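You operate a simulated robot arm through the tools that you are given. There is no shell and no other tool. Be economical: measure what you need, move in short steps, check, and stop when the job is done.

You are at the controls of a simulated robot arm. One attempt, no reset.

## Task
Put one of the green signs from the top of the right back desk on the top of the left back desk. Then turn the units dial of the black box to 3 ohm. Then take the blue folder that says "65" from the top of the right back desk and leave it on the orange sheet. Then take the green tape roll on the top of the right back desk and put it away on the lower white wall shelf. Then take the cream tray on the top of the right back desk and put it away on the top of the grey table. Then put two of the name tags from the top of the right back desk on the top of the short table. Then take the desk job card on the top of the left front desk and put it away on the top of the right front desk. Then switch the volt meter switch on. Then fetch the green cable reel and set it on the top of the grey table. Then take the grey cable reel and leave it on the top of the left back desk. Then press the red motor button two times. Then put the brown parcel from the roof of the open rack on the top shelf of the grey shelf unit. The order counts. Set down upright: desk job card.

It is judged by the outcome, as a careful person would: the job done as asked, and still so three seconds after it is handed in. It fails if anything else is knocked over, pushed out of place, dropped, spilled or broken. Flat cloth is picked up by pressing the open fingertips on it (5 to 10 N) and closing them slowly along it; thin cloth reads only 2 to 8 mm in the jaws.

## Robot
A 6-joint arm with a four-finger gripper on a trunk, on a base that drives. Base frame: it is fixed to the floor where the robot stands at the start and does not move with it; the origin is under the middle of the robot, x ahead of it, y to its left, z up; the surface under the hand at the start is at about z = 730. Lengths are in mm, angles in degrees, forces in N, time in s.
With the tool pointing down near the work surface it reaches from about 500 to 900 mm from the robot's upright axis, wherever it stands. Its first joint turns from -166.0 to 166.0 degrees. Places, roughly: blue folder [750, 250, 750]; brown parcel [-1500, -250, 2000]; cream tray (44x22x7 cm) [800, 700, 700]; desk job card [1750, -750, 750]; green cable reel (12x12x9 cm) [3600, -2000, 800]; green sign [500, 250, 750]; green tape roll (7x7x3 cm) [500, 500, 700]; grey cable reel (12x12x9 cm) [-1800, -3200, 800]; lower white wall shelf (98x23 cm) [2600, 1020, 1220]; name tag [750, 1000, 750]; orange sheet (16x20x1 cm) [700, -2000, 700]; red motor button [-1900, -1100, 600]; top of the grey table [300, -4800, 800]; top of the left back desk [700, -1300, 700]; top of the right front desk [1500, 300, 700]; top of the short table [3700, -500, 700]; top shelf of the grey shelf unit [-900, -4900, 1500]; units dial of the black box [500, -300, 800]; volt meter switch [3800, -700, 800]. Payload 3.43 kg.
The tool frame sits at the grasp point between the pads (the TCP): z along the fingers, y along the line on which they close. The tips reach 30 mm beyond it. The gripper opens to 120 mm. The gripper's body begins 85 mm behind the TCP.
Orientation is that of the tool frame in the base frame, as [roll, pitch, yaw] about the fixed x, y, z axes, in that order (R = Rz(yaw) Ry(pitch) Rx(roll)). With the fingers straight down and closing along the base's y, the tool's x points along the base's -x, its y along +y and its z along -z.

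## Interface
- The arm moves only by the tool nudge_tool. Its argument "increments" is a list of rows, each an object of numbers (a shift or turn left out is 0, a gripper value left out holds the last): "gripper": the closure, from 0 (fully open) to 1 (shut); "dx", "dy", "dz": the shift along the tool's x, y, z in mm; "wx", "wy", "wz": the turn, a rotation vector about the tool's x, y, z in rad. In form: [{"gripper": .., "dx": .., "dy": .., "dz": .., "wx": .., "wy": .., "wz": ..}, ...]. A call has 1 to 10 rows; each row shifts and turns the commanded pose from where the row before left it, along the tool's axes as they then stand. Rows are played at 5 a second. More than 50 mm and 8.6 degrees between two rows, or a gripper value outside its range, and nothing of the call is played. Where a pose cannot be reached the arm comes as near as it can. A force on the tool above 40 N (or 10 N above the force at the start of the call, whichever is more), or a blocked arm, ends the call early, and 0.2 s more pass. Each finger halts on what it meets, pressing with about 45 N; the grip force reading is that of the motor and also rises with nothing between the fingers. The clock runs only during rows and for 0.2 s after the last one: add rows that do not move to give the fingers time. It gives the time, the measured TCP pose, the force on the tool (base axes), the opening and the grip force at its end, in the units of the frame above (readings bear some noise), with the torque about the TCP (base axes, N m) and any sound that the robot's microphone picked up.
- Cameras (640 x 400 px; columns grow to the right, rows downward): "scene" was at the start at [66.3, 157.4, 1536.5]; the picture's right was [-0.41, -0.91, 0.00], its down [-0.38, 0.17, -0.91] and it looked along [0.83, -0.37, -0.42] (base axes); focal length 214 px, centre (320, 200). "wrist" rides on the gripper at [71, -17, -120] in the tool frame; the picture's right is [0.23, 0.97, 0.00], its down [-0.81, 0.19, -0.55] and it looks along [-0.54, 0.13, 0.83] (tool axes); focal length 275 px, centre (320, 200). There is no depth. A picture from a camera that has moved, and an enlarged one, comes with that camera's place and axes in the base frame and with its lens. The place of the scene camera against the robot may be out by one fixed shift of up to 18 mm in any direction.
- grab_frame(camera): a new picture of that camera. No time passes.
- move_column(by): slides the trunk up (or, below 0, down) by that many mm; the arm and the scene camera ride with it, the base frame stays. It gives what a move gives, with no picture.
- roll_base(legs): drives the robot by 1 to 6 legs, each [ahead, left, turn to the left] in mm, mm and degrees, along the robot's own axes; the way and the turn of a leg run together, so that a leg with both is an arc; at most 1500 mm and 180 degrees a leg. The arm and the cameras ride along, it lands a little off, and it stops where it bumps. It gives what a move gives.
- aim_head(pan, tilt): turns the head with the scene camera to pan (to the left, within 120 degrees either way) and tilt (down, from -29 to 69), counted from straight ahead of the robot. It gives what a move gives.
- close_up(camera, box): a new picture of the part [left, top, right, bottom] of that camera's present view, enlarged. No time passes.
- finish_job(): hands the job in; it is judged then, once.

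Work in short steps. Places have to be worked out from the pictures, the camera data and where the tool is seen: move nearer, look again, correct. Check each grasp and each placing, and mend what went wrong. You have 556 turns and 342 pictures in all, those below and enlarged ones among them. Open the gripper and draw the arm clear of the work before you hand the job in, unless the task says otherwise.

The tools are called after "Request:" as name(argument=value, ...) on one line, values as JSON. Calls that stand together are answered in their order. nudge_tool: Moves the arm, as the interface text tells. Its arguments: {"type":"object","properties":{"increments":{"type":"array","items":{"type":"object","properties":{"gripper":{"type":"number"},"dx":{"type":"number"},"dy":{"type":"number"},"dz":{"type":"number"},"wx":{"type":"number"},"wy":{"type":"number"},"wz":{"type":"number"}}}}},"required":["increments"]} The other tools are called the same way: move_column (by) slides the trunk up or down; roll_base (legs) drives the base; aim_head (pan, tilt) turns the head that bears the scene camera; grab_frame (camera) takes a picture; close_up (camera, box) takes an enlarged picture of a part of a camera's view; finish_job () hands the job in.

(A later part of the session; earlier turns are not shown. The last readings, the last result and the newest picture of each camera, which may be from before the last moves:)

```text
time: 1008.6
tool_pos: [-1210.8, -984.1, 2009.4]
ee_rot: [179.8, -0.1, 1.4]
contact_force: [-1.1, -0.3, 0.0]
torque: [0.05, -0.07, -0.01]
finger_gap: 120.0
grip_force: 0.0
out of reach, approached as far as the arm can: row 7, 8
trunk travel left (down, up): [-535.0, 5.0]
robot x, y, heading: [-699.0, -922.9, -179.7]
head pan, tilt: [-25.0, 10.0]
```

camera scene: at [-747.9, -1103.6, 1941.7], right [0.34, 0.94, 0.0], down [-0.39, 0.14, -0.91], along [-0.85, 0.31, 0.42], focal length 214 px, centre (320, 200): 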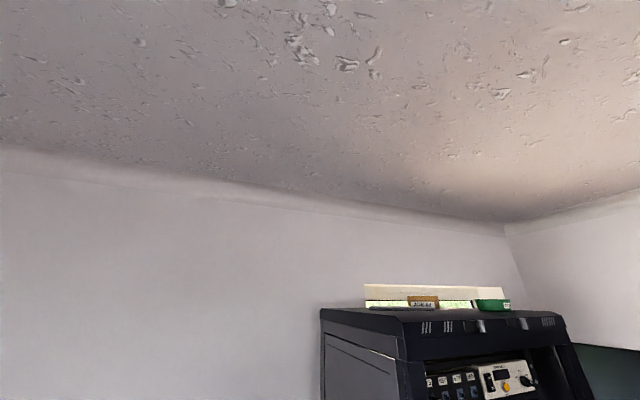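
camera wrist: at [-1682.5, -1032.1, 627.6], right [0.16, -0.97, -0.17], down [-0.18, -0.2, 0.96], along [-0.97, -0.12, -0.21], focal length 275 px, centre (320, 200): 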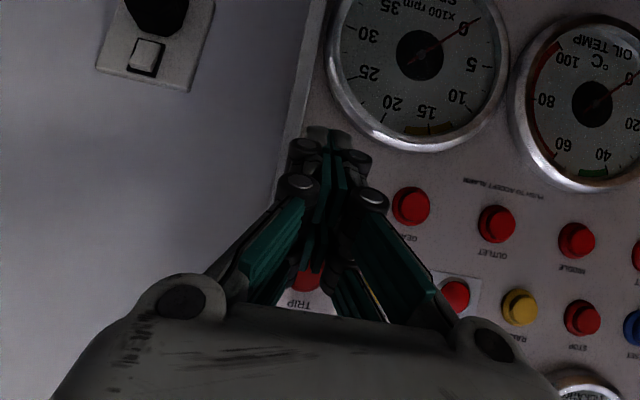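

TCP at z≈2009. I slide north in front of the rack, with the tips above the roof, and look with the wrist camera.

Request:
roll_base(legs=[[0, -570, 0]])

Request:
grab_frame(camera="wrist")

Request:
aim_head(pan=-10, tilt=30)

Request:
grab_frame(camera="scene")

```text
time: 1011.9
tool_pos: [-1211.3, -405.7, 2008.7]
ee_rot: [179.7, 0.0, 1.6]
contact_force: [-0.2, -0.3, 0.2]
torque: [-0.06, 0.02, -0.02]
finger_gap: 119.9
grip_force: 0.1
trunk travel left (down, up): [-535.0, 5.0]
robot x, y, heading: [-705.4, -343.8, -179.5]
head pan, tilt: [-25.0, 10.0]
```

```text
120 pictures are left
camera wrist: at [-1140.2, -387.5, 2130.3], right [0.26, -0.97, 0.01], down [-0.81, -0.21, 0.55], along [-0.53, -0.15, -0.83], focal length 275 px, centre (320, 200)
```

wrist: 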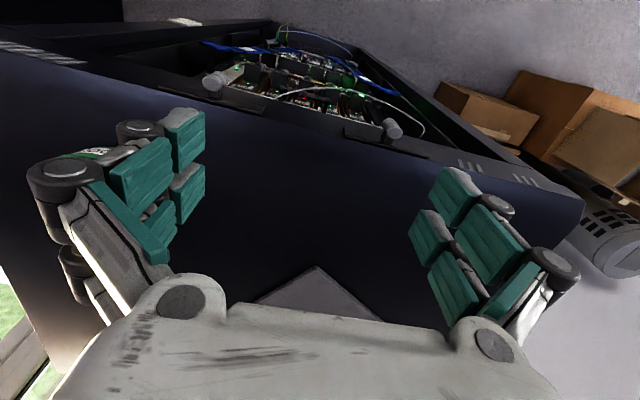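

```text
time: 1012.7
tool_pos: [-1210.8, -408.4, 2009.4]
ee_rot: [179.7, -0.1, 1.6]
contact_force: [-0.4, -1.8, -0.2]
torque: [0.01, 0.0, 0.0]
finger_gap: 120.2
grip_force: 0.1
trunk travel left (down, up): [-535.0, 5.0]
robot x, y, heading: [-706.1, -345.9, -179.6]
head pan, tilt: [-10.0, 30.0]
```

```text
119 pictures are left
camera scene: at [-773.0, -535.6, 1988.0], right [0.17, 0.99, 0.0], down [0.49, -0.08, -0.87], along [-0.85, 0.14, -0.5], focal length 214 px, centre (320, 200)
```

scene: 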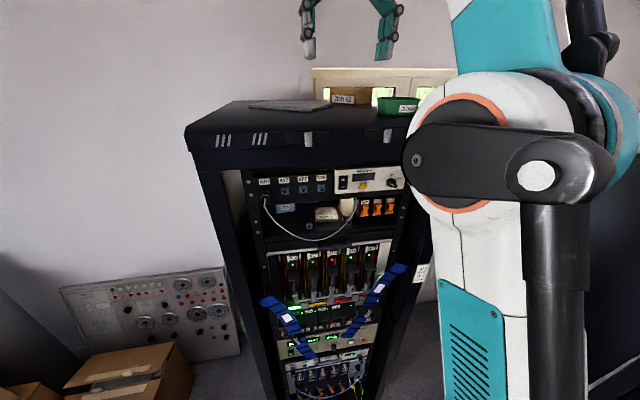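

Request:
close_up(camera="scene", box=[230, 60, 440, 160])

```text
3.05 times, centred on (335, 110) of scene
camera zoom: at [-773.0, -535.6, 1988.0], right [0.17, 0.99, 0.0], down [0.49, -0.08, -0.87], along [-0.85, 0.14, -0.5], focal length 654 px, centre (274, 474)
```

zoom: 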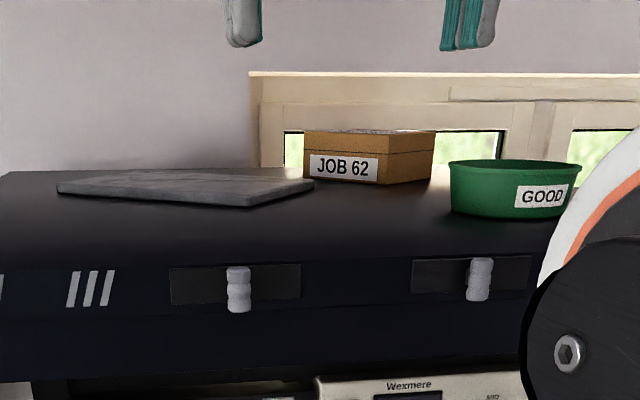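

The parcel is a small box (~107×151×65 mm), rotated ~45°, centre ≈(-1686, -253), roof ≈1896. I drive 190 ahead with the tips above everything, then look down with the wrist camera.

Request:
roll_base(legs=[[190, 0, 0]])

Request:
nudge_tool(increments=[{"dx": -30, "dy": -20}, {"dx": -30, "dy": -20}, {"dx": -30, "dy": -20}, {}])

Request:
grab_frame(camera="wrist")

```text
time: 1014.3
tool_pos: [-1401.9, -410.8, 2008.0]
ee_rot: [179.7, -0.1, 1.9]
contact_force: [-0.5, -0.7, -1.0]
torque: [-0.01, -0.05, -0.04]
finger_gap: 120.1
grip_force: 0.1
trunk travel left (down, up): [-535.0, 5.0]
robot x, y, heading: [-895.7, -346.9, -179.4]
head pan, tilt: [-10.0, 30.0]
```

```text
time: 1015.3
tool_pos: [-1400.3, -411.0, 2008.8]
ee_rot: [179.7, 0.0, 1.9]
contact_force: [-0.4, -0.1, 0.1]
torque: [0.0, -0.01, 0.02]
finger_gap: 120.1
grip_force: 0.2
out of reach, approached as far as the arm can: row 1, 2, 3
trunk travel left (down, up): [-535.0, 5.0]
robot x, y, heading: [-892.6, -344.0, -179.2]
head pan, tilt: [-10.0, 30.0]
```

```text
117 pictures are left
camera wrist: at [-1329.6, -391.6, 2130.1], right [0.26, -0.96, 0.0], down [-0.8, -0.22, 0.55], along [-0.53, -0.15, -0.83], focal length 275 px, centre (320, 200)
```

wrist: 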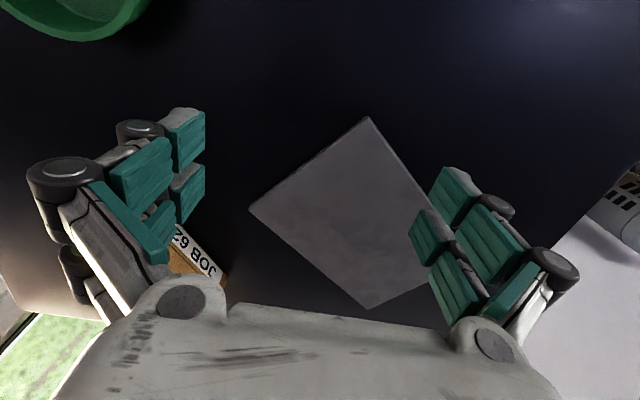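

Straight-down reach is too short there; I'll tilt the tool 45° pointing along the box's long side (heading 131°). First move the base 30 ahead, turn the yaw to -49° and tilt.

Request:
roll_base(legs=[[30, 0, 0]])

Request:
nudge_tool(increments=[{"wz": 0.148}, {"wz": 0.148}, {"wz": 0.148}, {"wz": 0.148}, {"wz": 0.148}, {"wz": 0.148}, {}])

Request:
nudge_tool(increments=[{"wy": -0.131}, {"wy": -0.131}, {"wy": -0.131}, {"wy": -0.131}, {"wy": -0.131}, {"wy": -0.131}, {}])

Request:
grab_frame(camera="wrist")

```text
time: 1016.1
tool_pos: [-1431.3, -411.2, 2009.7]
ee_rot: [179.7, 0.0, 1.9]
contact_force: [-0.6, -0.2, -0.6]
torque: [0.0, -0.07, 0.0]
finger_gap: 120.0
grip_force: 0.1
trunk travel left (down, up): [-535.0, 5.0]
robot x, y, heading: [-925.8, -346.4, -179.4]
head pan, tilt: [-10.0, 30.0]
```

```text
time: 1017.7
tool_pos: [-1430.1, -412.4, 2008.8]
ee_rot: [179.8, -0.2, -48.9]
contact_force: [0.3, 0.0, 0.0]
torque: [-0.01, -0.02, 0.02]
finger_gap: 119.9
grip_force: 0.1
trunk travel left (down, up): [-535.0, 5.0]
robot x, y, heading: [-925.9, -347.4, -179.1]
head pan, tilt: [-10.0, 30.0]
```

```text
time: 1019.3
tool_pos: [-1430.6, -411.1, 2008.8]
ee_rot: [179.6, 44.9, -49.1]
contact_force: [0.3, 0.4, -0.8]
torque: [-0.03, -0.02, -0.03]
finger_gap: 119.9
grip_force: 0.2
trunk travel left (down, up): [-535.0, 5.0]
robot x, y, heading: [-924.3, -348.4, -179.2]
head pan, tilt: [-10.0, 30.0]
```

```text
116 pictures are left
camera wrist: at [-1328.2, -503.0, 2044.5], right [-0.63, -0.76, -0.16], down [-0.26, 0.01, 0.96], along [-0.73, 0.65, -0.21], focal length 275 px, centre (320, 200)
```

wrist: 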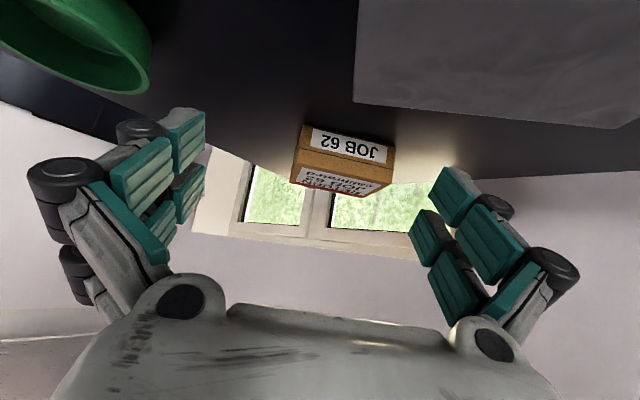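

I shift sideways 46 mm to centre on the box and 60 mm forward, and look again to triangulate.

Request:
nudge_tool(increments=[{"dy": 23, "dx": -21, "dz": 21}, {"dy": 23, "dx": -21, "dz": 21}, {}])

Request:
grab_frame(camera="wrist")

```text
time: 1020.1
tool_pos: [-1498.5, -397.2, 2010.3]
ee_rot: [179.7, 45.0, -49.2]
contact_force: [1.5, 0.0, 0.5]
torque: [0.02, 0.02, 0.06]
finger_gap: 119.9
grip_force: 0.0
trunk travel left (down, up): [-535.0, 5.0]
robot x, y, heading: [-926.8, -344.6, -179.5]
head pan, tilt: [-10.0, 30.0]
```

```text
115 pictures are left
camera wrist: at [-1396.0, -488.0, 2046.4], right [-0.63, -0.76, -0.16], down [-0.26, 0.02, 0.96], along [-0.73, 0.65, -0.21], focal length 275 px, centre (320, 200)
```

wrist: 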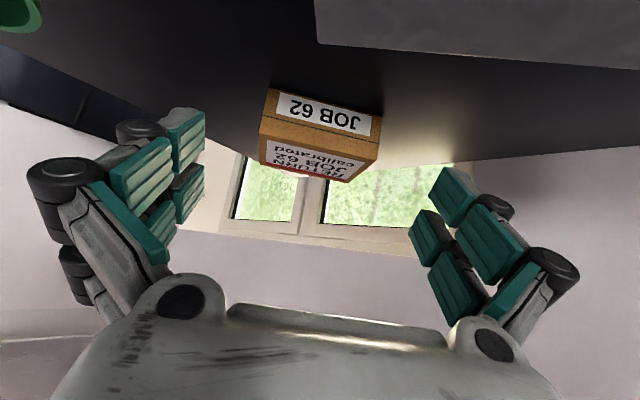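

Triangulation: roof z≈1891, box top ≈1936, width 123 mm (facing me), depth ≈102 mm. So I must close front-to-back: heading 221°. I move back, re-level, turn the yaw to 41° and tilt again.

Request:
nudge_tool(increments=[{"dx": 28, "dz": -28}, {"dx": 28, "dz": -28}, {"wy": 0.131}, {"wy": 0.131}, {"wy": 0.131}, {"wy": 0.131}, {"wy": 0.131}, {"wy": 0.131}, {}])

Request:
nudge_tool(increments=[{"wz": -0.1428}, {"wz": -0.1428}, {"wz": -0.1428}, {"wz": -0.1428}, {"wz": -0.1428}, {"wz": -0.1428}, {"wz": -0.1428}, {"wz": -0.1428}, {"wz": -0.1428}, {"wz": -0.1428}])

Request:
nudge_tool(increments=[{"wz": -0.1428}, {}])

```text
time: 1022.1
tool_pos: [-1450.6, -457.2, 2009.0]
ee_rot: [179.9, 11.0, -49.0]
contact_force: [-0.8, 0.3, -0.1]
torque: [-0.01, -0.02, 0.01]
finger_gap: 120.1
grip_force: 0.1
out of reach, approached as far as the arm can: row 7, 8
trunk travel left (down, up): [-535.0, 5.0]
robot x, y, heading: [-925.3, -345.9, -179.4]
head pan, tilt: [-10.0, 30.0]
```

```text
time: 1024.3
tool_pos: [-1451.1, -458.0, 2010.2]
ee_rot: [-169.1, 1.7, 33.1]
contact_force: [0.5, -0.2, 0.8]
torque: [0.01, 0.03, -0.03]
finger_gap: 119.7
grip_force: 0.1
trunk travel left (down, up): [-535.0, 5.0]
robot x, y, heading: [-925.7, -347.1, -179.5]
head pan, tilt: [-10.0, 30.0]
```

```text
time: 1024.9
tool_pos: [-1451.3, -457.8, 2008.6]
ee_rot: [-169.0, 0.3, 41.1]
contact_force: [-0.4, -0.2, 0.0]
torque: [-0.02, -0.01, -0.05]
finger_gap: 120.3
grip_force: 0.1
trunk travel left (down, up): [-535.0, 5.0]
robot x, y, heading: [-923.1, -344.7, -179.1]
head pan, tilt: [-10.0, 30.0]
```

Request:
nudge_tool(increments=[{"wy": -0.131}, {"wy": -0.131}, {"wy": -0.131}, {"wy": -0.131}, {"wy": -0.131}, {"wy": -0.131}, {"wx": -0.068, "wz": 0.068}, {"wx": -0.068, "wz": 0.068}, {}])

Request:
grab_frame(camera="wrist")

```text
time: 1026.9
tool_pos: [-1451.0, -458.4, 2009.5]
ee_rot: [180.0, 45.2, 40.9]
contact_force: [0.2, -0.4, -0.2]
torque: [0.0, 0.0, 0.01]
finger_gap: 120.2
grip_force: 0.1
trunk travel left (down, up): [-535.0, 5.0]
robot x, y, heading: [-925.4, -348.3, -179.2]
head pan, tilt: [-10.0, 30.0]
```

```text
114 pictures are left
camera wrist: at [-1359.0, -355.9, 2043.9], right [0.76, -0.63, -0.16], down [-0.01, -0.26, 0.97], along [-0.65, -0.73, -0.2], focal length 275 px, centre (320, 200)
```

wrist: 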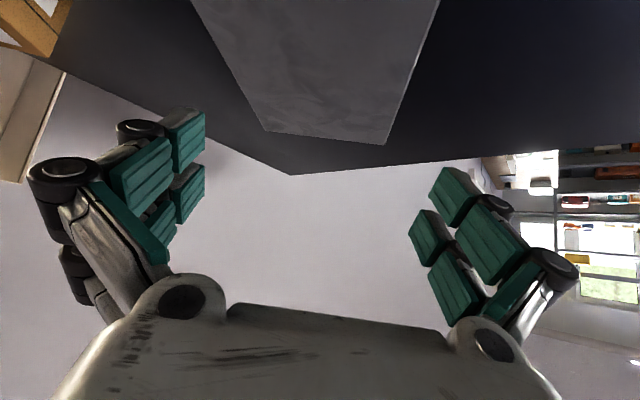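

I move sideways over the box (tips well above it) and look.

Request:
nudge_tool(increments=[{"dy": -41}, {"dy": -41}, {"dy": -41}, {"dy": -41}, {"dy": -41}, {"dy": -41}, {}])

Request:
grab_frame(camera="wrist")

Request:
grab_frame(camera="scene")

```text
time: 1028.5
tool_pos: [-1609.7, -275.1, 2007.0]
ee_rot: [-179.8, 45.2, 41.2]
contact_force: [1.5, 0.4, 0.0]
torque: [0.06, 0.09, -0.08]
finger_gap: 119.9
grip_force: 0.0
trunk travel left (down, up): [-535.0, 5.0]
robot x, y, heading: [-922.6, -349.8, -179.2]
head pan, tilt: [-10.0, 30.0]
```

```text
113 pictures are left
camera wrist: at [-1518.1, -173.3, 2042.7], right [0.76, -0.63, -0.17], down [-0.01, -0.26, 0.96], along [-0.65, -0.73, -0.2], focal length 275 px, centre (320, 200)
```

wrist: 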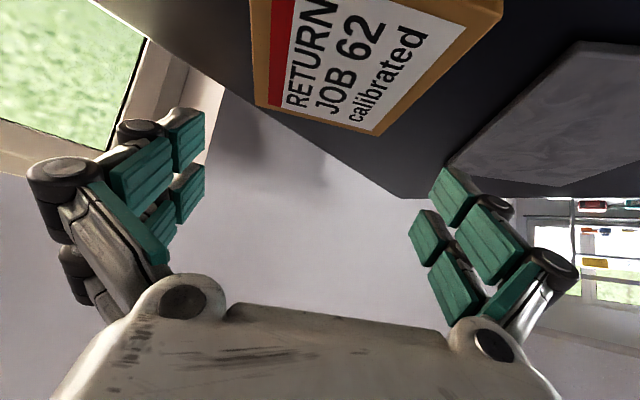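

```text
112 pictures are left
camera scene: at [-987.0, -539.9, 1988.0], right [0.16, 0.99, 0.0], down [0.49, -0.08, -0.87], along [-0.86, 0.14, -0.5], focal length 214 px, centre (320, 200)
```

scene: 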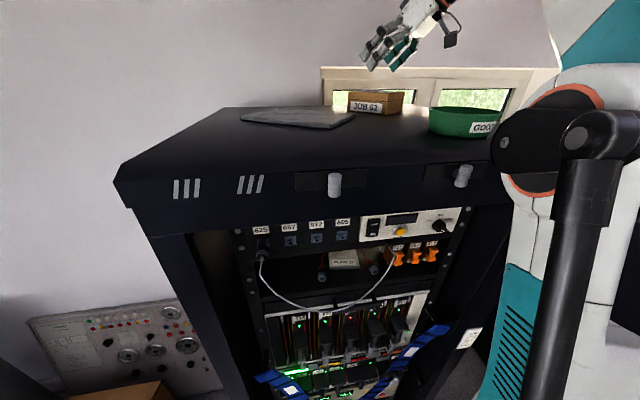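

The far edge is 100 mm long, aligned within ~2°. Box centre ≈(-1615, -274). I correct slightly and lower to just above its top.

Request:
nudge_tool(increments=[{"dx": 4.4, "dy": -4, "dz": -4.4}, {"dx": 14, "dz": 14}, {"dx": 11, "dz": 11}, {}])

Request:
grab_frame(camera="wrist")

```text
time: 1029.5
tool_pos: [-1610.4, -266.3, 1972.0]
ee_rot: [-179.9, 45.1, 41.1]
contact_force: [0.4, -0.1, -0.4]
torque: [-0.01, -0.04, -0.04]
finger_gap: 119.9
grip_force: 0.1
trunk travel left (down, up): [-535.0, 5.0]
robot x, y, heading: [-923.0, -351.3, -179.3]
head pan, tilt: [-10.0, 30.0]
```

```text
111 pictures are left
camera wrist: at [-1519.0, -164.9, 2007.5], right [0.76, -0.63, -0.16], down [-0.01, -0.26, 0.96], along [-0.65, -0.73, -0.2], focal length 275 px, centre (320, 200)
```

wrist: 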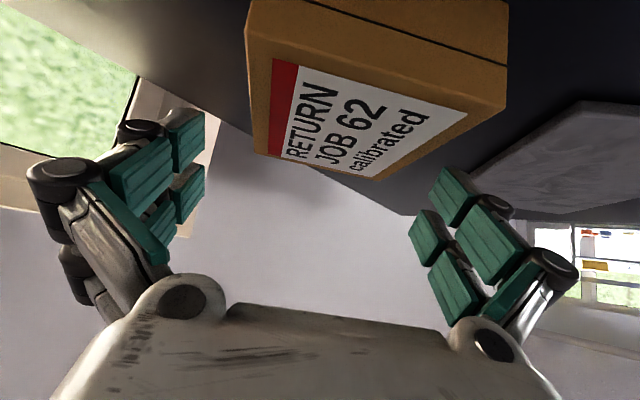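

The box is rotated ~3.5° relative to my fingers and its centre is ≈(-1616, -284). I correct, then lower half-way.

Request:
nudge_tool(increments=[{"wx": 0.043, "wz": 0.043}, {"dx": -3.7, "dy": 10.7, "dz": 3.7}, {"dx": 9, "dz": 9}, {}])

Request:
grab_frame(camera="wrist")

```text
time: 1030.5
tool_pos: [-1608.9, -277.6, 1961.3]
ee_rot: [-180.0, 45.2, 37.6]
contact_force: [0.7, -0.4, -0.1]
torque: [0.02, -0.02, 0.03]
finger_gap: 119.8
grip_force: 0.0
trunk travel left (down, up): [-535.0, 5.0]
robot x, y, heading: [-925.0, -344.3, -179.3]
head pan, tilt: [-10.0, 30.0]
```

```text
110 pictures are left
camera wrist: at [-1510.7, -181.1, 1995.7], right [0.72, -0.67, -0.16], down [-0.02, -0.26, 0.96], along [-0.69, -0.69, -0.2], focal length 275 px, centre (320, 200)
```

wrist: 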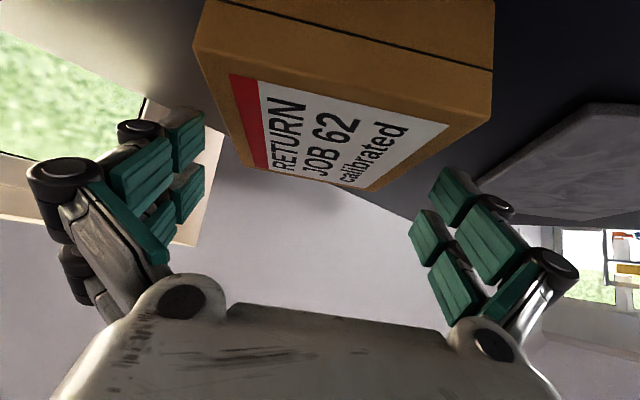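

Centred within 1 mm and parallel. I lower in small steps watching the force.

Request:
nudge_tool(increments=[{"dx": 6, "dz": 6}, {"dx": 5, "dz": 5}, {}])

Request:
nudge_tool(increments=[{"dx": 5, "dz": 5}, {"dx": 4, "dz": 4}, {}])

Request:
grab_frame(camera="wrist")

```text
time: 1031.3
tool_pos: [-1609.0, -275.3, 1943.7]
ee_rot: [180.0, 45.1, 37.5]
contact_force: [0.5, -0.4, 0.3]
torque: [0.02, 0.0, -0.02]
finger_gap: 119.8
grip_force: 0.0
trunk travel left (down, up): [-535.0, 5.0]
robot x, y, heading: [-925.5, -348.0, -179.3]
head pan, tilt: [-10.0, 30.0]
```

```text
time: 1032.1
tool_pos: [-1608.7, -276.5, 1932.3]
ee_rot: [180.0, 45.2, 37.7]
contact_force: [0.1, 0.6, 0.2]
torque: [-0.02, -0.01, 0.03]
finger_gap: 119.9
grip_force: 0.1
trunk travel left (down, up): [-535.0, 5.0]
robot x, y, heading: [-923.9, -347.3, -179.2]
head pan, tilt: [-10.0, 30.0]
```

```text
109 pictures are left
camera wrist: at [-1511.2, -180.3, 1967.4], right [0.72, -0.67, -0.16], down [-0.02, -0.26, 0.97], along [-0.69, -0.69, -0.2], focal length 275 px, centre (320, 200)
```

wrist: 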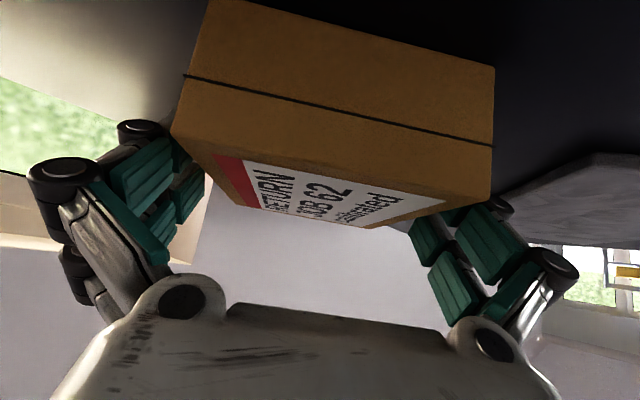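

Straddling the box. I close.

Request:
nudge_tool(increments=[{"dx": 1.5, "dz": 1.5, "gripper": 0.08}, {"gripper": 0.15}, {"gripper": 0.25}, {"gripper": 0.4}, {}, {}])

Request:
nudge_tool(increments=[{"gripper": 0.6}, {"dx": -3, "dz": -3}, {"dx": -6, "dz": -6}, {"dx": -10, "dz": -10}, {}])

Request:
grab_frame(camera="wrist")

Request:
close_up(camera="scene", box=[300, 0, 520, 150])

```text
time: 1033.5
tool_pos: [-1608.7, -276.2, 1931.2]
ee_rot: [180.0, 45.3, 37.6]
contact_force: [-2.7, 1.8, 6.3]
torque: [0.47, 0.38, 0.11]
finger_gap: 99.7
grip_force: 45.0
trunk travel left (down, up): [-535.0, 5.0]
robot x, y, heading: [-928.2, -348.9, -179.0]
head pan, tilt: [-10.0, 30.0]
```

```text
time: 1034.7
tool_pos: [-1607.5, -275.8, 1957.9]
ee_rot: [-180.0, 45.1, 37.7]
contact_force: [0.6, 0.2, -4.1]
torque: [-0.03, 0.03, -0.02]
finger_gap: 99.4
grip_force: 45.0
trunk travel left (down, up): [-535.0, 5.0]
robot x, y, heading: [-923.9, -348.4, -179.4]
head pan, tilt: [-10.0, 30.0]
```

```text
108 pictures are left
camera wrist: at [-1509.5, -179.9, 1993.3], right [0.72, -0.67, -0.16], down [-0.02, -0.26, 0.97], along [-0.69, -0.69, -0.2], focal length 275 px, centre (320, 200)
```

wrist: 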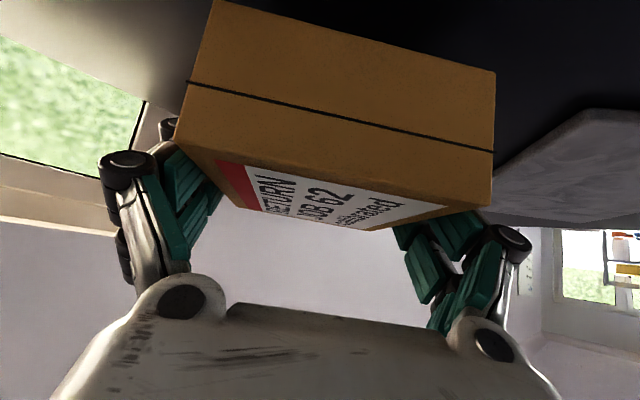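

```text
2.67 times, centred on (410, 75) of scene
camera zoom: at [-990.6, -537.7, 1988.0], right [0.16, 0.99, 0.0], down [0.49, -0.08, -0.87], along [-0.85, 0.14, -0.5], focal length 572 px, centre (80, 533)
```

zoom: 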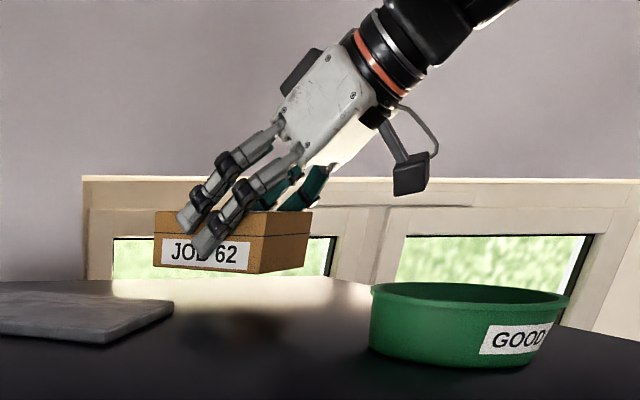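

The parcel is held level. I raise it, step left (away from the bowl), then back off the rack.

Request:
nudge_tool(increments=[{"dx": -14, "dz": -14}, {"dx": -14, "dz": -14}, {}])

Request:
roll_base(legs=[[0, 150, 0]])

Request:
roll_base(legs=[[-190, 0, 0]])

Request:
grab_frame(camera="scene")

```text
time: 1035.5
tool_pos: [-1608.3, -275.1, 1996.9]
ee_rot: [-179.9, 45.2, 37.5]
contact_force: [-0.1, -0.6, -2.8]
torque: [0.0, -0.01, -0.02]
finger_gap: 99.8
grip_force: 45.1
trunk travel left (down, up): [-535.0, 5.0]
robot x, y, heading: [-924.3, -346.9, -179.4]
head pan, tilt: [-10.0, 30.0]
```

```text
time: 1036.9
tool_pos: [-1606.6, -425.7, 1997.7]
ee_rot: [-179.8, 45.3, 37.7]
contact_force: [-0.1, -0.9, -3.8]
torque: [0.08, -0.02, -0.04]
finger_gap: 100.0
grip_force: 45.5
trunk travel left (down, up): [-535.0, 5.0]
robot x, y, heading: [-922.2, -494.8, -179.4]
head pan, tilt: [-10.0, 30.0]
```

```text
time: 1038.4
tool_pos: [-1411.3, -423.6, 1997.3]
ee_rot: [-180.0, 45.4, 38.0]
contact_force: [1.0, -0.2, -3.2]
torque: [0.03, 0.01, -0.04]
finger_gap: 99.8
grip_force: 45.3
trunk travel left (down, up): [-535.0, 5.0]
robot x, y, heading: [-732.0, -492.9, -179.2]
head pan, tilt: [-10.0, 30.0]
```

```text
106 pictures are left
camera scene: at [-793.4, -683.2, 1988.0], right [0.16, 0.99, 0.0], down [0.49, -0.08, -0.87], along [-0.86, 0.14, -0.5], focal length 214 px, centre (320, 200)
```

scene: 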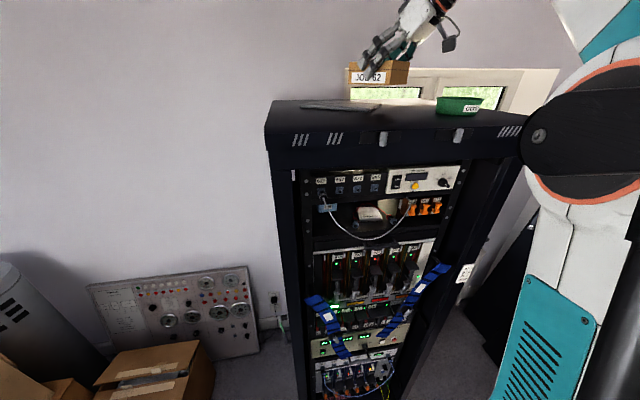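

The parcel is clear above the roof. I slide south past the rack, then on open floor turn toward the grey shelf unit.

Request:
roll_base(legs=[[0, 800, 0], [0, 800, 0], [0, 700, 0]])

Request:
nudge_tool(increments=[{"wx": 0.0938, "wz": 0.0938}, {"wx": 0.0938, "wz": 0.0938}, {"wx": 0.0938, "wz": 0.0938}, {"wx": 0.0938, "wz": 0.0938}, {"wx": 0.0938, "wz": 0.0938}, {}])

```text
time: 1050.1
tool_pos: [-1394.7, -2724.9, 1997.0]
ee_rot: [-180.0, 45.3, 37.0]
contact_force: [0.2, -0.4, -3.5]
torque: [0.01, -0.01, 0.0]
finger_gap: 99.7
grip_force: 45.3
trunk travel left (down, up): [-535.0, 5.0]
robot x, y, heading: [-709.1, -2798.8, -179.9]
head pan, tilt: [-10.0, 30.0]
```

```text
time: 1051.5
tool_pos: [-1393.5, -2722.5, 1996.4]
ee_rot: [179.8, 45.3, -1.3]
contact_force: [-0.9, 0.9, -4.2]
torque: [0.0, 0.0, 0.05]
finger_gap: 99.9
grip_force: 45.5
trunk travel left (down, up): [-535.0, 5.0]
robot x, y, heading: [-714.2, -2801.7, -179.9]
head pan, tilt: [-10.0, 30.0]
```

Request:
roll_base(legs=[[0, 0, 90], [750, 0, 0]])

Request:
move_column(by=-200)

Request:
aim_head(pan=-15, tilt=15)

Request:
grab_frame(camera="scene")

```text
time: 1059.3
tool_pos: [-834.5, -4231.3, 1995.1]
ee_rot: [179.9, 45.1, 87.0]
contact_force: [-0.1, -0.3, -4.4]
torque: [0.01, -0.03, -0.02]
finger_gap: 99.6
grip_force: 44.6
trunk travel left (down, up): [-535.0, 5.0]
robot x, y, heading: [-732.7, -3549.5, -91.9]
head pan, tilt: [-10.0, 30.0]
```

```text
time: 1061.5
tool_pos: [-833.6, -4230.1, 1796.5]
ee_rot: [179.8, 45.2, 87.1]
contact_force: [0.0, 0.0, -3.2]
torque: [0.03, -0.01, -0.02]
finger_gap: 99.6
grip_force: 44.7
trunk travel left (down, up): [-335.0, 205.0]
robot x, y, heading: [-734.7, -3550.5, -91.7]
head pan, tilt: [-10.0, 30.0]
```

```text
time: 1062.2
tool_pos: [-835.0, -4230.5, 1797.0]
ee_rot: [179.8, 45.2, 86.9]
contact_force: [0.8, 0.4, -4.0]
torque: [-0.02, -0.02, -0.01]
finger_gap: 99.9
grip_force: 45.2
trunk travel left (down, up): [-335.0, 205.0]
robot x, y, heading: [-732.5, -3552.8, -91.7]
head pan, tilt: [-15.0, 15.0]
```

```text
105 pictures are left
camera scene: at [-558.8, -3633.0, 1812.1], right [-0.96, 0.29, 0.0], down [0.07, 0.25, -0.97], along [-0.28, -0.92, -0.26], focal length 214 px, centre (320, 200)
```

scene: 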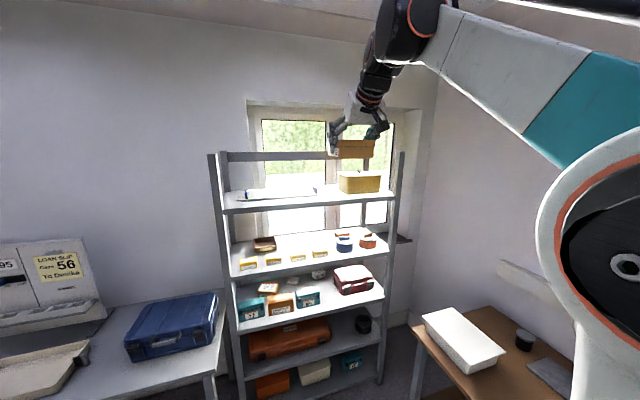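

Request:
close_up(camera="scene", box=[200, 130, 420, 230])

```text
2.91 times, centred on (310, 180) of scene
camera zoom: at [-558.8, -3633.0, 1812.1], right [-0.96, 0.29, 0.0], down [0.07, 0.25, -0.97], along [-0.28, -0.92, -0.26], focal length 624 px, centre (349, 258)
```

zoom: 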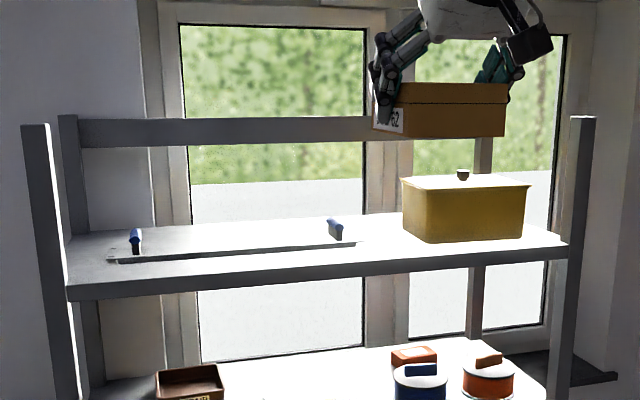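

The top shelf (z≈1500, front y≈-4700) has a free gap between the flat white tray (ends x≈-941) and the yellow box (starts x≈-1083). I drive closer, keeping high.

Request:
roll_base(legs=[[400, -190, 1.8]])

Request:
grab_frame(camera="wrist")

Request:
grab_frame(camera="scene")

```text
time: 1064.9
tool_pos: [-1008.5, -4625.4, 1795.7]
ee_rot: [179.8, 45.1, 88.6]
contact_force: [0.0, -1.5, -3.9]
torque: [0.03, -0.03, 0.01]
finger_gap: 99.6
grip_force: 45.0
trunk travel left (down, up): [-335.0, 205.0]
robot x, y, heading: [-927.8, -3942.2, -90.1]
head pan, tilt: [-15.0, 15.0]
```

```text
103 pictures are left
camera wrist: at [-1021.9, -4489.9, 1831.4], right [0.98, 0.14, -0.16], down [0.19, -0.18, 0.97], along [0.11, -0.97, -0.21], focal length 275 px, centre (320, 200)
```

wrist: 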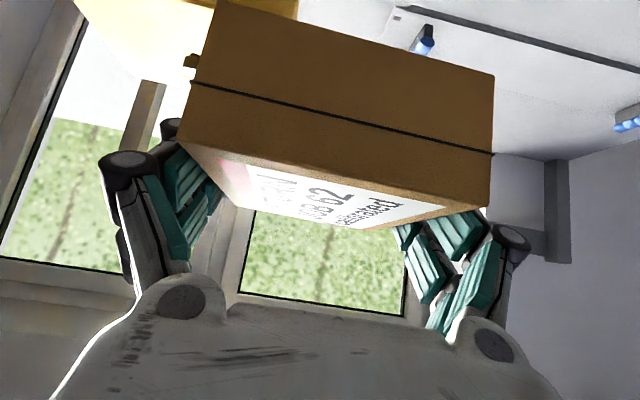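

```text
102 pictures are left
camera scene: at [-749.7, -4020.1, 1812.1], right [-0.97, 0.26, 0.0], down [0.07, 0.25, -0.97], along [-0.25, -0.93, -0.26], focal length 214 px, centre (320, 200)
```

scene: 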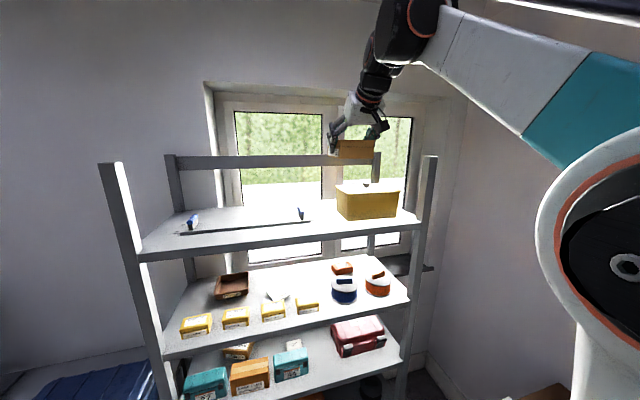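

Request:
close_up(camera="scene", box=[160, 130, 440, 270])

```text
2.29 times, centred on (300, 200) of scene
camera zoom: at [-749.7, -4020.1, 1812.1], right [-0.97, 0.26, 0.0], down [0.07, 0.25, -0.97], along [-0.25, -0.93, -0.26], focal length 490 px, centre (366, 200)
```

zoom: 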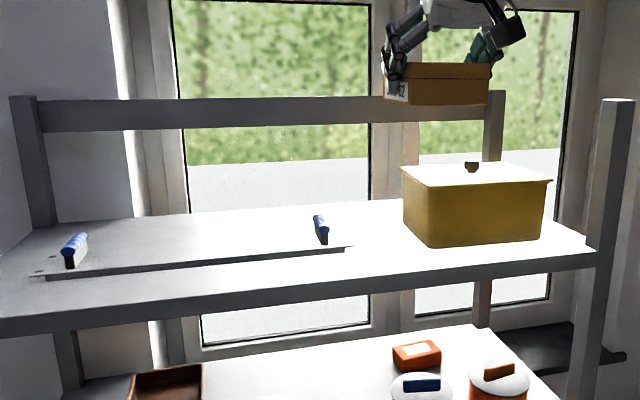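

I lower the column 120 and look again from the wrist for the gap edges.

Request:
move_column(by=-120)

Request:
grab_frame(camera="wrist")

Request:
grab_frame(camera="scene")

```text
time: 1066.4
tool_pos: [-1007.7, -4624.6, 1676.7]
ee_rot: [179.8, 45.2, 88.6]
contact_force: [0.5, 0.4, -4.0]
torque: [0.01, -0.03, 0.0]
finger_gap: 99.4
grip_force: 45.6
trunk travel left (down, up): [-215.0, 325.0]
robot x, y, heading: [-931.0, -3942.4, -90.1]
head pan, tilt: [-15.0, 15.0]
```

```text
100 pictures are left
camera wrist: at [-1021.4, -4488.6, 1711.9], right [0.98, 0.14, -0.16], down [0.19, -0.18, 0.97], along [0.11, -0.97, -0.21], focal length 275 px, centre (320, 200)
```

wrist: 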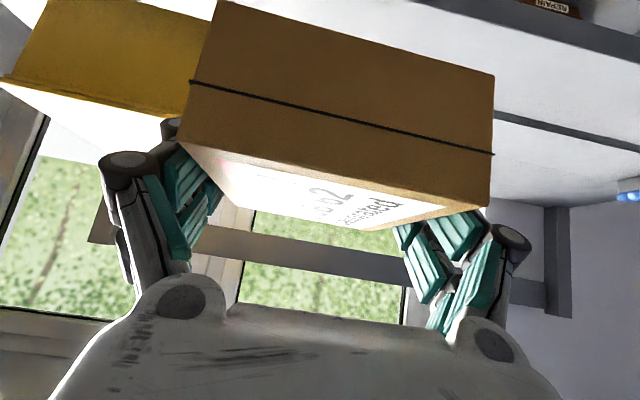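

```text
99 pictures are left
camera scene: at [-749.2, -4018.8, 1692.3], right [-0.97, 0.26, 0.0], down [0.07, 0.25, -0.97], along [-0.25, -0.93, -0.26], focal length 214 px, centre (320, 200)
```

scene: 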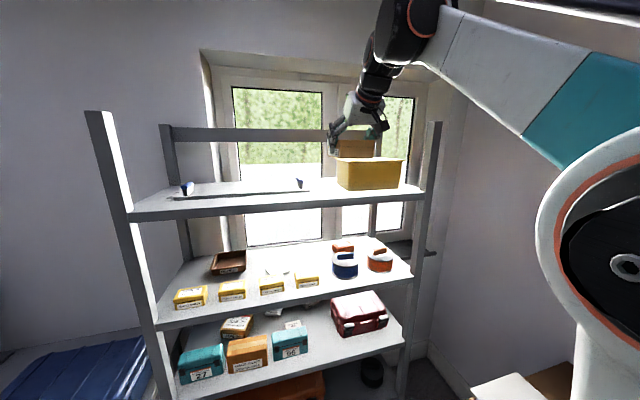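

I shift the parcel 140 mm to +x temporarily to see the gap with the wrist camera.

Request:
nudge_tool(increments=[{"dy": 47}, {"dy": 47}, {"dy": 46}, {}])

Request:
grab_frame(camera="wrist")

```text
time: 1067.4
tool_pos: [-866.5, -4629.3, 1677.4]
ee_rot: [179.8, 45.1, 88.6]
contact_force: [0.4, 0.4, -4.1]
torque: [0.01, 0.01, -0.01]
finger_gap: 99.4
grip_force: 45.0
trunk travel left (down, up): [-215.0, 325.0]
robot x, y, heading: [-931.1, -3943.8, -90.2]
head pan, tilt: [-15.0, 15.0]
```

```text
98 pictures are left
camera wrist: at [-880.3, -4492.8, 1712.8], right [0.98, 0.14, -0.16], down [0.19, -0.18, 0.97], along [0.11, -0.97, -0.21], focal length 275 px, centre (320, 200)
```

wrist: 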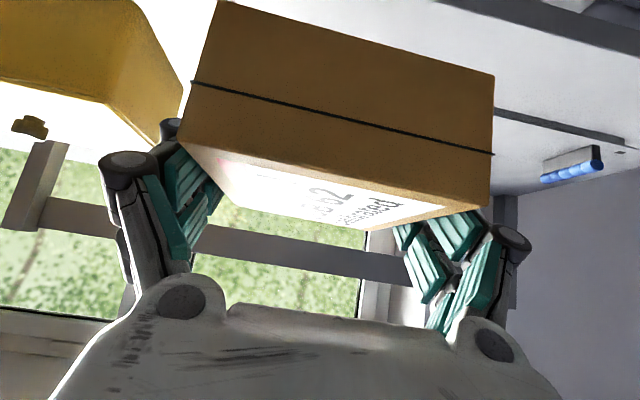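

The gap is ~117 mm (tray end ≈-943, yellow box side ≈-1060). I also check the tray's end from the other side.

Request:
nudge_tool(increments=[{"dy": -48}, {"dy": -48}, {"dy": -48}, {"dy": -48}, {"dy": -48}, {"dy": -30}, {}])

Request:
grab_frame(camera="wrist")

```text
time: 1069.0
tool_pos: [-1138.8, -4620.3, 1675.0]
ee_rot: [179.8, 45.2, 88.5]
contact_force: [0.5, 0.4, -4.6]
torque: [-0.04, 0.02, -0.01]
finger_gap: 99.8
grip_force: 45.3
trunk travel left (down, up): [-215.0, 325.0]
robot x, y, heading: [-926.0, -3944.0, -89.9]
head pan, tilt: [-15.0, 15.0]
```

```text
97 pictures are left
camera wrist: at [-1151.6, -4483.4, 1710.5], right [0.98, 0.14, -0.16], down [0.19, -0.18, 0.97], along [0.11, -0.97, -0.21], focal length 275 px, centre (320, 200)
```

wrist: 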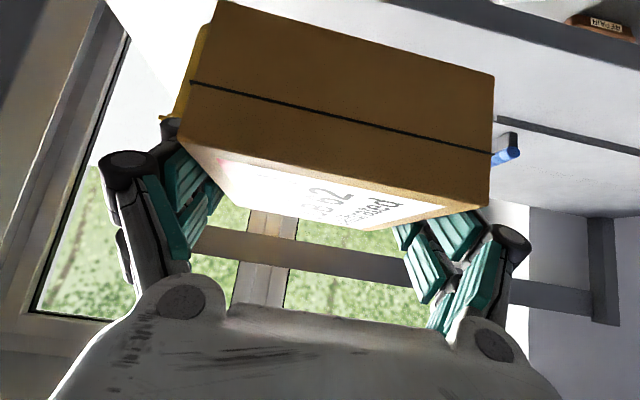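

Fitting it into that gap is too tight; the strip in front of the white tray is ~106 mm deep, so I'll turn the parcel 90° (102 mm across the depth). I back off, raise, and rotate the tool about the vertical.

Request:
roll_base(legs=[[-200, 0, 0], [0, 310, 0]])

Request:
move_column(by=120)

Request:
nudge_tool(increments=[{"wx": 0.0993, "wz": 0.0993}, {"wx": 0.0993, "wz": 0.0993}, {"wx": 0.0993, "wz": 0.0993}, {"wx": 0.0993, "wz": 0.0993}, {"wx": 0.0993, "wz": 0.0993}, {"wx": 0.0993, "wz": 0.0993}, {"wx": 0.0993, "wz": 0.0993}, {"wx": 0.0993, "wz": 0.0993}, {"wx": 0.0993, "wz": 0.0993}, {"wx": 0.0993, "wz": 0.0993}])

Request:
nudge_tool(increments=[{"wx": 0.0993, "wz": 0.0993}, {}])

Request:
grab_frame(camera="scene")

```text
time: 1072.3
tool_pos: [-826.8, -4417.0, 1675.2]
ee_rot: [179.9, 45.2, 89.1]
contact_force: [-0.1, -0.9, -3.3]
torque: [0.02, 0.05, -0.04]
finger_gap: 99.6
grip_force: 45.4
trunk travel left (down, up): [-215.0, 325.0]
robot x, y, heading: [-627.7, -3736.9, -89.6]
head pan, tilt: [-15.0, 15.0]
```

```text
time: 1073.8
tool_pos: [-828.1, -4416.4, 1794.7]
ee_rot: [179.8, 45.1, 89.1]
contact_force: [0.1, -0.6, -4.1]
torque: [0.02, 0.0, 0.02]
finger_gap: 99.5
grip_force: 44.9
trunk travel left (down, up): [-335.0, 205.0]
robot x, y, heading: [-620.9, -3739.2, -89.5]
head pan, tilt: [-15.0, 15.0]
```

```text
time: 1076.0
tool_pos: [-827.7, -4410.8, 1787.0]
ee_rot: [179.7, 44.9, 8.4]
contact_force: [0.0, -1.1, -4.7]
torque: [0.02, 0.02, -0.04]
finger_gap: 99.8
grip_force: 45.0
out of reach, approached as far as the arm can: row 10
trunk travel left (down, up): [-335.0, 205.0]
robot x, y, heading: [-621.7, -3737.3, -89.7]
head pan, tilt: [-15.0, 15.0]
```

```text
time: 1076.6
tool_pos: [-825.6, -4400.3, 1775.7]
ee_rot: [179.8, 44.8, 3.3]
contact_force: [-0.2, -0.3, -4.2]
torque: [0.04, 0.03, -0.02]
finger_gap: 99.7
grip_force: 45.4
out of reach, approached as far as the arm can: row 1
trunk travel left (down, up): [-335.0, 205.0]
robot x, y, heading: [-621.8, -3739.0, -89.4]
head pan, tilt: [-15.0, 15.0]
```

```text
96 pictures are left
camera scene: at [-444.5, -3814.2, 1812.1], right [-0.97, 0.25, 0.0], down [0.07, 0.25, -0.97], along [-0.24, -0.93, -0.26], focal length 214 px, centre (320, 200)
```

scene: 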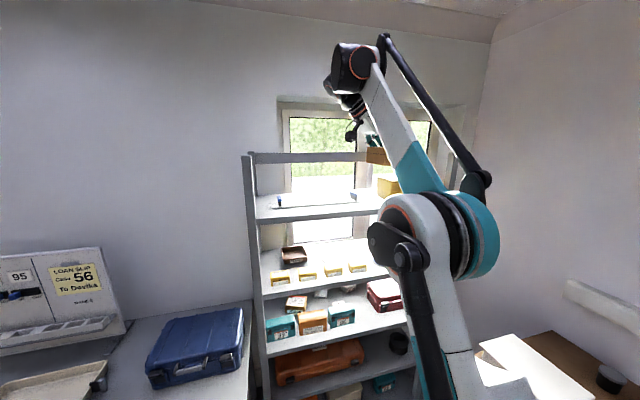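

Orientation is good (yaw ≈3°). I drive 300 ahead at this height and shift the parcel to x≈-690.

Request:
roll_base(legs=[[290, 0, -0.5]])

Request:
nudge_tool(increments=[{"dx": 32, "dz": -32}, {"dx": 32, "dz": -32}, {"dx": 32, "dz": -32}, {"wx": 0.04, "wz": 0.04}, {}])

Request:
grab_frame(camera="wrist")

Request:
grab_frame(camera="scene")

```text
time: 1078.6
tool_pos: [-834.2, -4697.1, 1775.3]
ee_rot: [179.9, 44.9, 2.6]
contact_force: [0.2, 0.0, -4.8]
torque: [0.03, 0.04, -0.07]
finger_gap: 99.5
grip_force: 45.3
trunk travel left (down, up): [-335.0, 205.0]
robot x, y, heading: [-625.0, -4035.7, -90.4]
head pan, tilt: [-15.0, 15.0]
```

```text
time: 1079.8
tool_pos: [-699.2, -4686.2, 1775.4]
ee_rot: [179.8, 44.9, -0.7]
contact_force: [-0.2, 0.5, -4.3]
torque: [0.0, -0.02, -0.03]
finger_gap: 99.7
grip_force: 45.3
trunk travel left (down, up): [-335.0, 205.0]
robot x, y, heading: [-624.0, -4033.3, -90.4]
head pan, tilt: [-15.0, 15.0]
```

```text
95 pictures are left
camera wrist: at [-563.0, -4669.9, 1811.1], right [0.15, -0.97, -0.16], down [-0.19, -0.19, 0.96], along [-0.97, -0.12, -0.21], focal length 275 px, centre (320, 200)
```

wrist: 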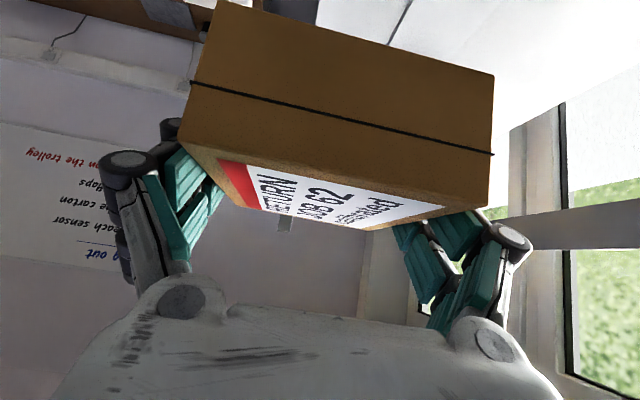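

```text
94 pictures are left
camera scene: at [-443.6, -4112.2, 1812.1], right [-0.96, 0.26, 0.0], down [0.07, 0.25, -0.97], along [-0.26, -0.93, -0.26], focal length 214 px, centre (320, 200)
```

scene: 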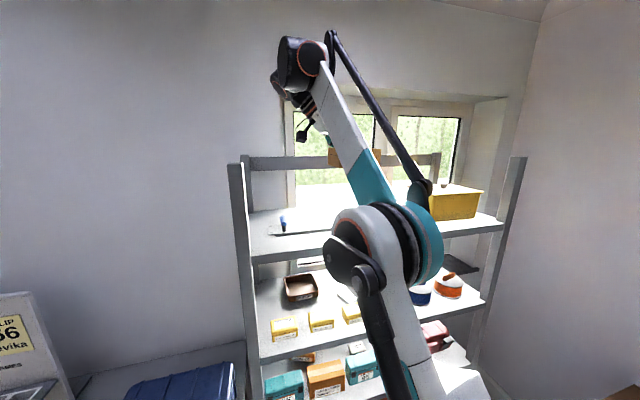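

I lower the column 150 and check the parcel against the shelf edge.

Request:
move_column(by=-150)

Request:
grab_frame(camera="wrist")

Request:
grab_frame(camera="scene")

```text
time: 1081.5
tool_pos: [-701.2, -4686.8, 1625.4]
ee_rot: [179.7, 44.9, -0.6]
contact_force: [-0.4, -0.1, -4.4]
torque: [-0.03, -0.02, 0.0]
finger_gap: 99.7
grip_force: 45.1
trunk travel left (down, up): [-185.0, 355.0]
robot x, y, heading: [-618.6, -4032.0, -90.3]
head pan, tilt: [-15.0, 15.0]
```

```text
93 pictures are left
camera wrist: at [-565.0, -4670.5, 1661.1], right [0.15, -0.97, -0.16], down [-0.19, -0.19, 0.96], along [-0.97, -0.12, -0.21], focal length 275 px, centre (320, 200)
```

wrist: 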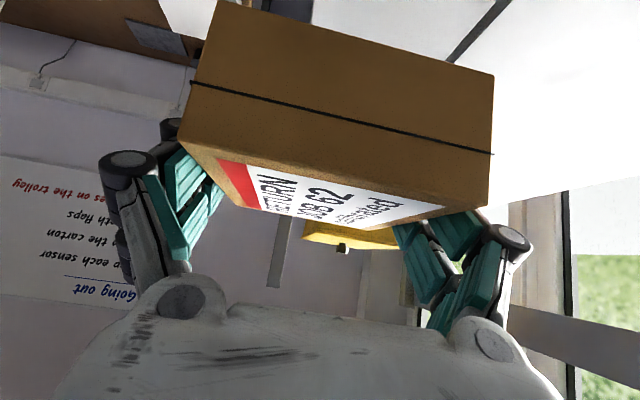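

```text
92 pictures are left
camera scene: at [-445.1, -4112.7, 1662.3], right [-0.96, 0.26, 0.0], down [0.07, 0.25, -0.97], along [-0.26, -0.93, -0.26], focal length 214 px, centre (320, 200)
```

scene: 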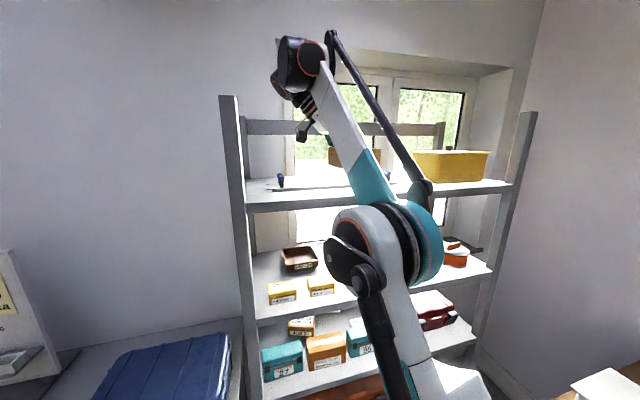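

Measured: tray front edge y≈-4771, shelf front edge ≈-4666. I centre the parcel at y≈-4710 and lower it to just above the shelf.

Request:
nudge_tool(increments=[{"dy": 23}, {"dx": 21, "dz": 21}, {"dx": 21, "dz": 21}, {}])

Request:
grab_frame(camera="wrist")

Request:
close_up(camera="scene", box=[220, 90, 460, 230])

```text
time: 1082.5
tool_pos: [-700.8, -4692.8, 1558.8]
ee_rot: [179.8, 44.9, -0.6]
contact_force: [0.3, -0.8, -4.2]
torque: [-0.01, 0.01, -0.03]
finger_gap: 99.7
grip_force: 45.1
out of reach, approached as far as the arm can: row 1
trunk travel left (down, up): [-185.0, 355.0]
robot x, y, heading: [-621.0, -4034.6, -90.4]
head pan, tilt: [-15.0, 15.0]
```

```text
91 pictures are left
camera wrist: at [-565.3, -4678.1, 1594.8], right [0.15, -0.97, -0.16], down [-0.19, -0.19, 0.96], along [-0.97, -0.12, -0.21], focal length 275 px, centre (320, 200)
```

wrist: 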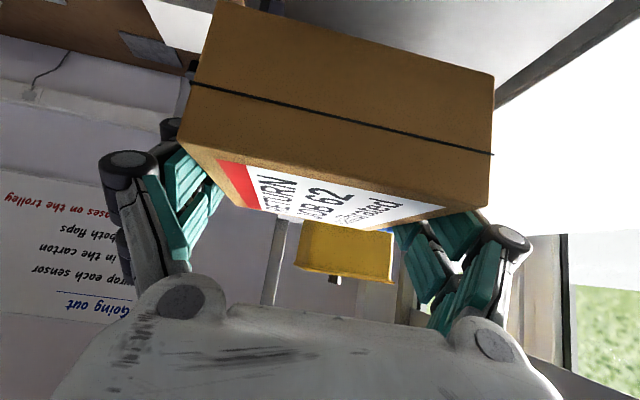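

```text
2.67 times, centred on (340, 160) of scene
camera zoom: at [-445.0, -4113.4, 1662.1], right [-0.96, 0.26, 0.0], down [0.07, 0.25, -0.97], along [-0.26, -0.93, -0.26], focal length 572 px, centre (267, 307)
```

zoom: 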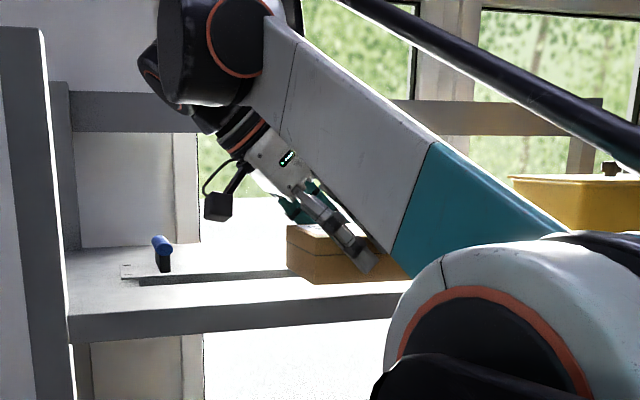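

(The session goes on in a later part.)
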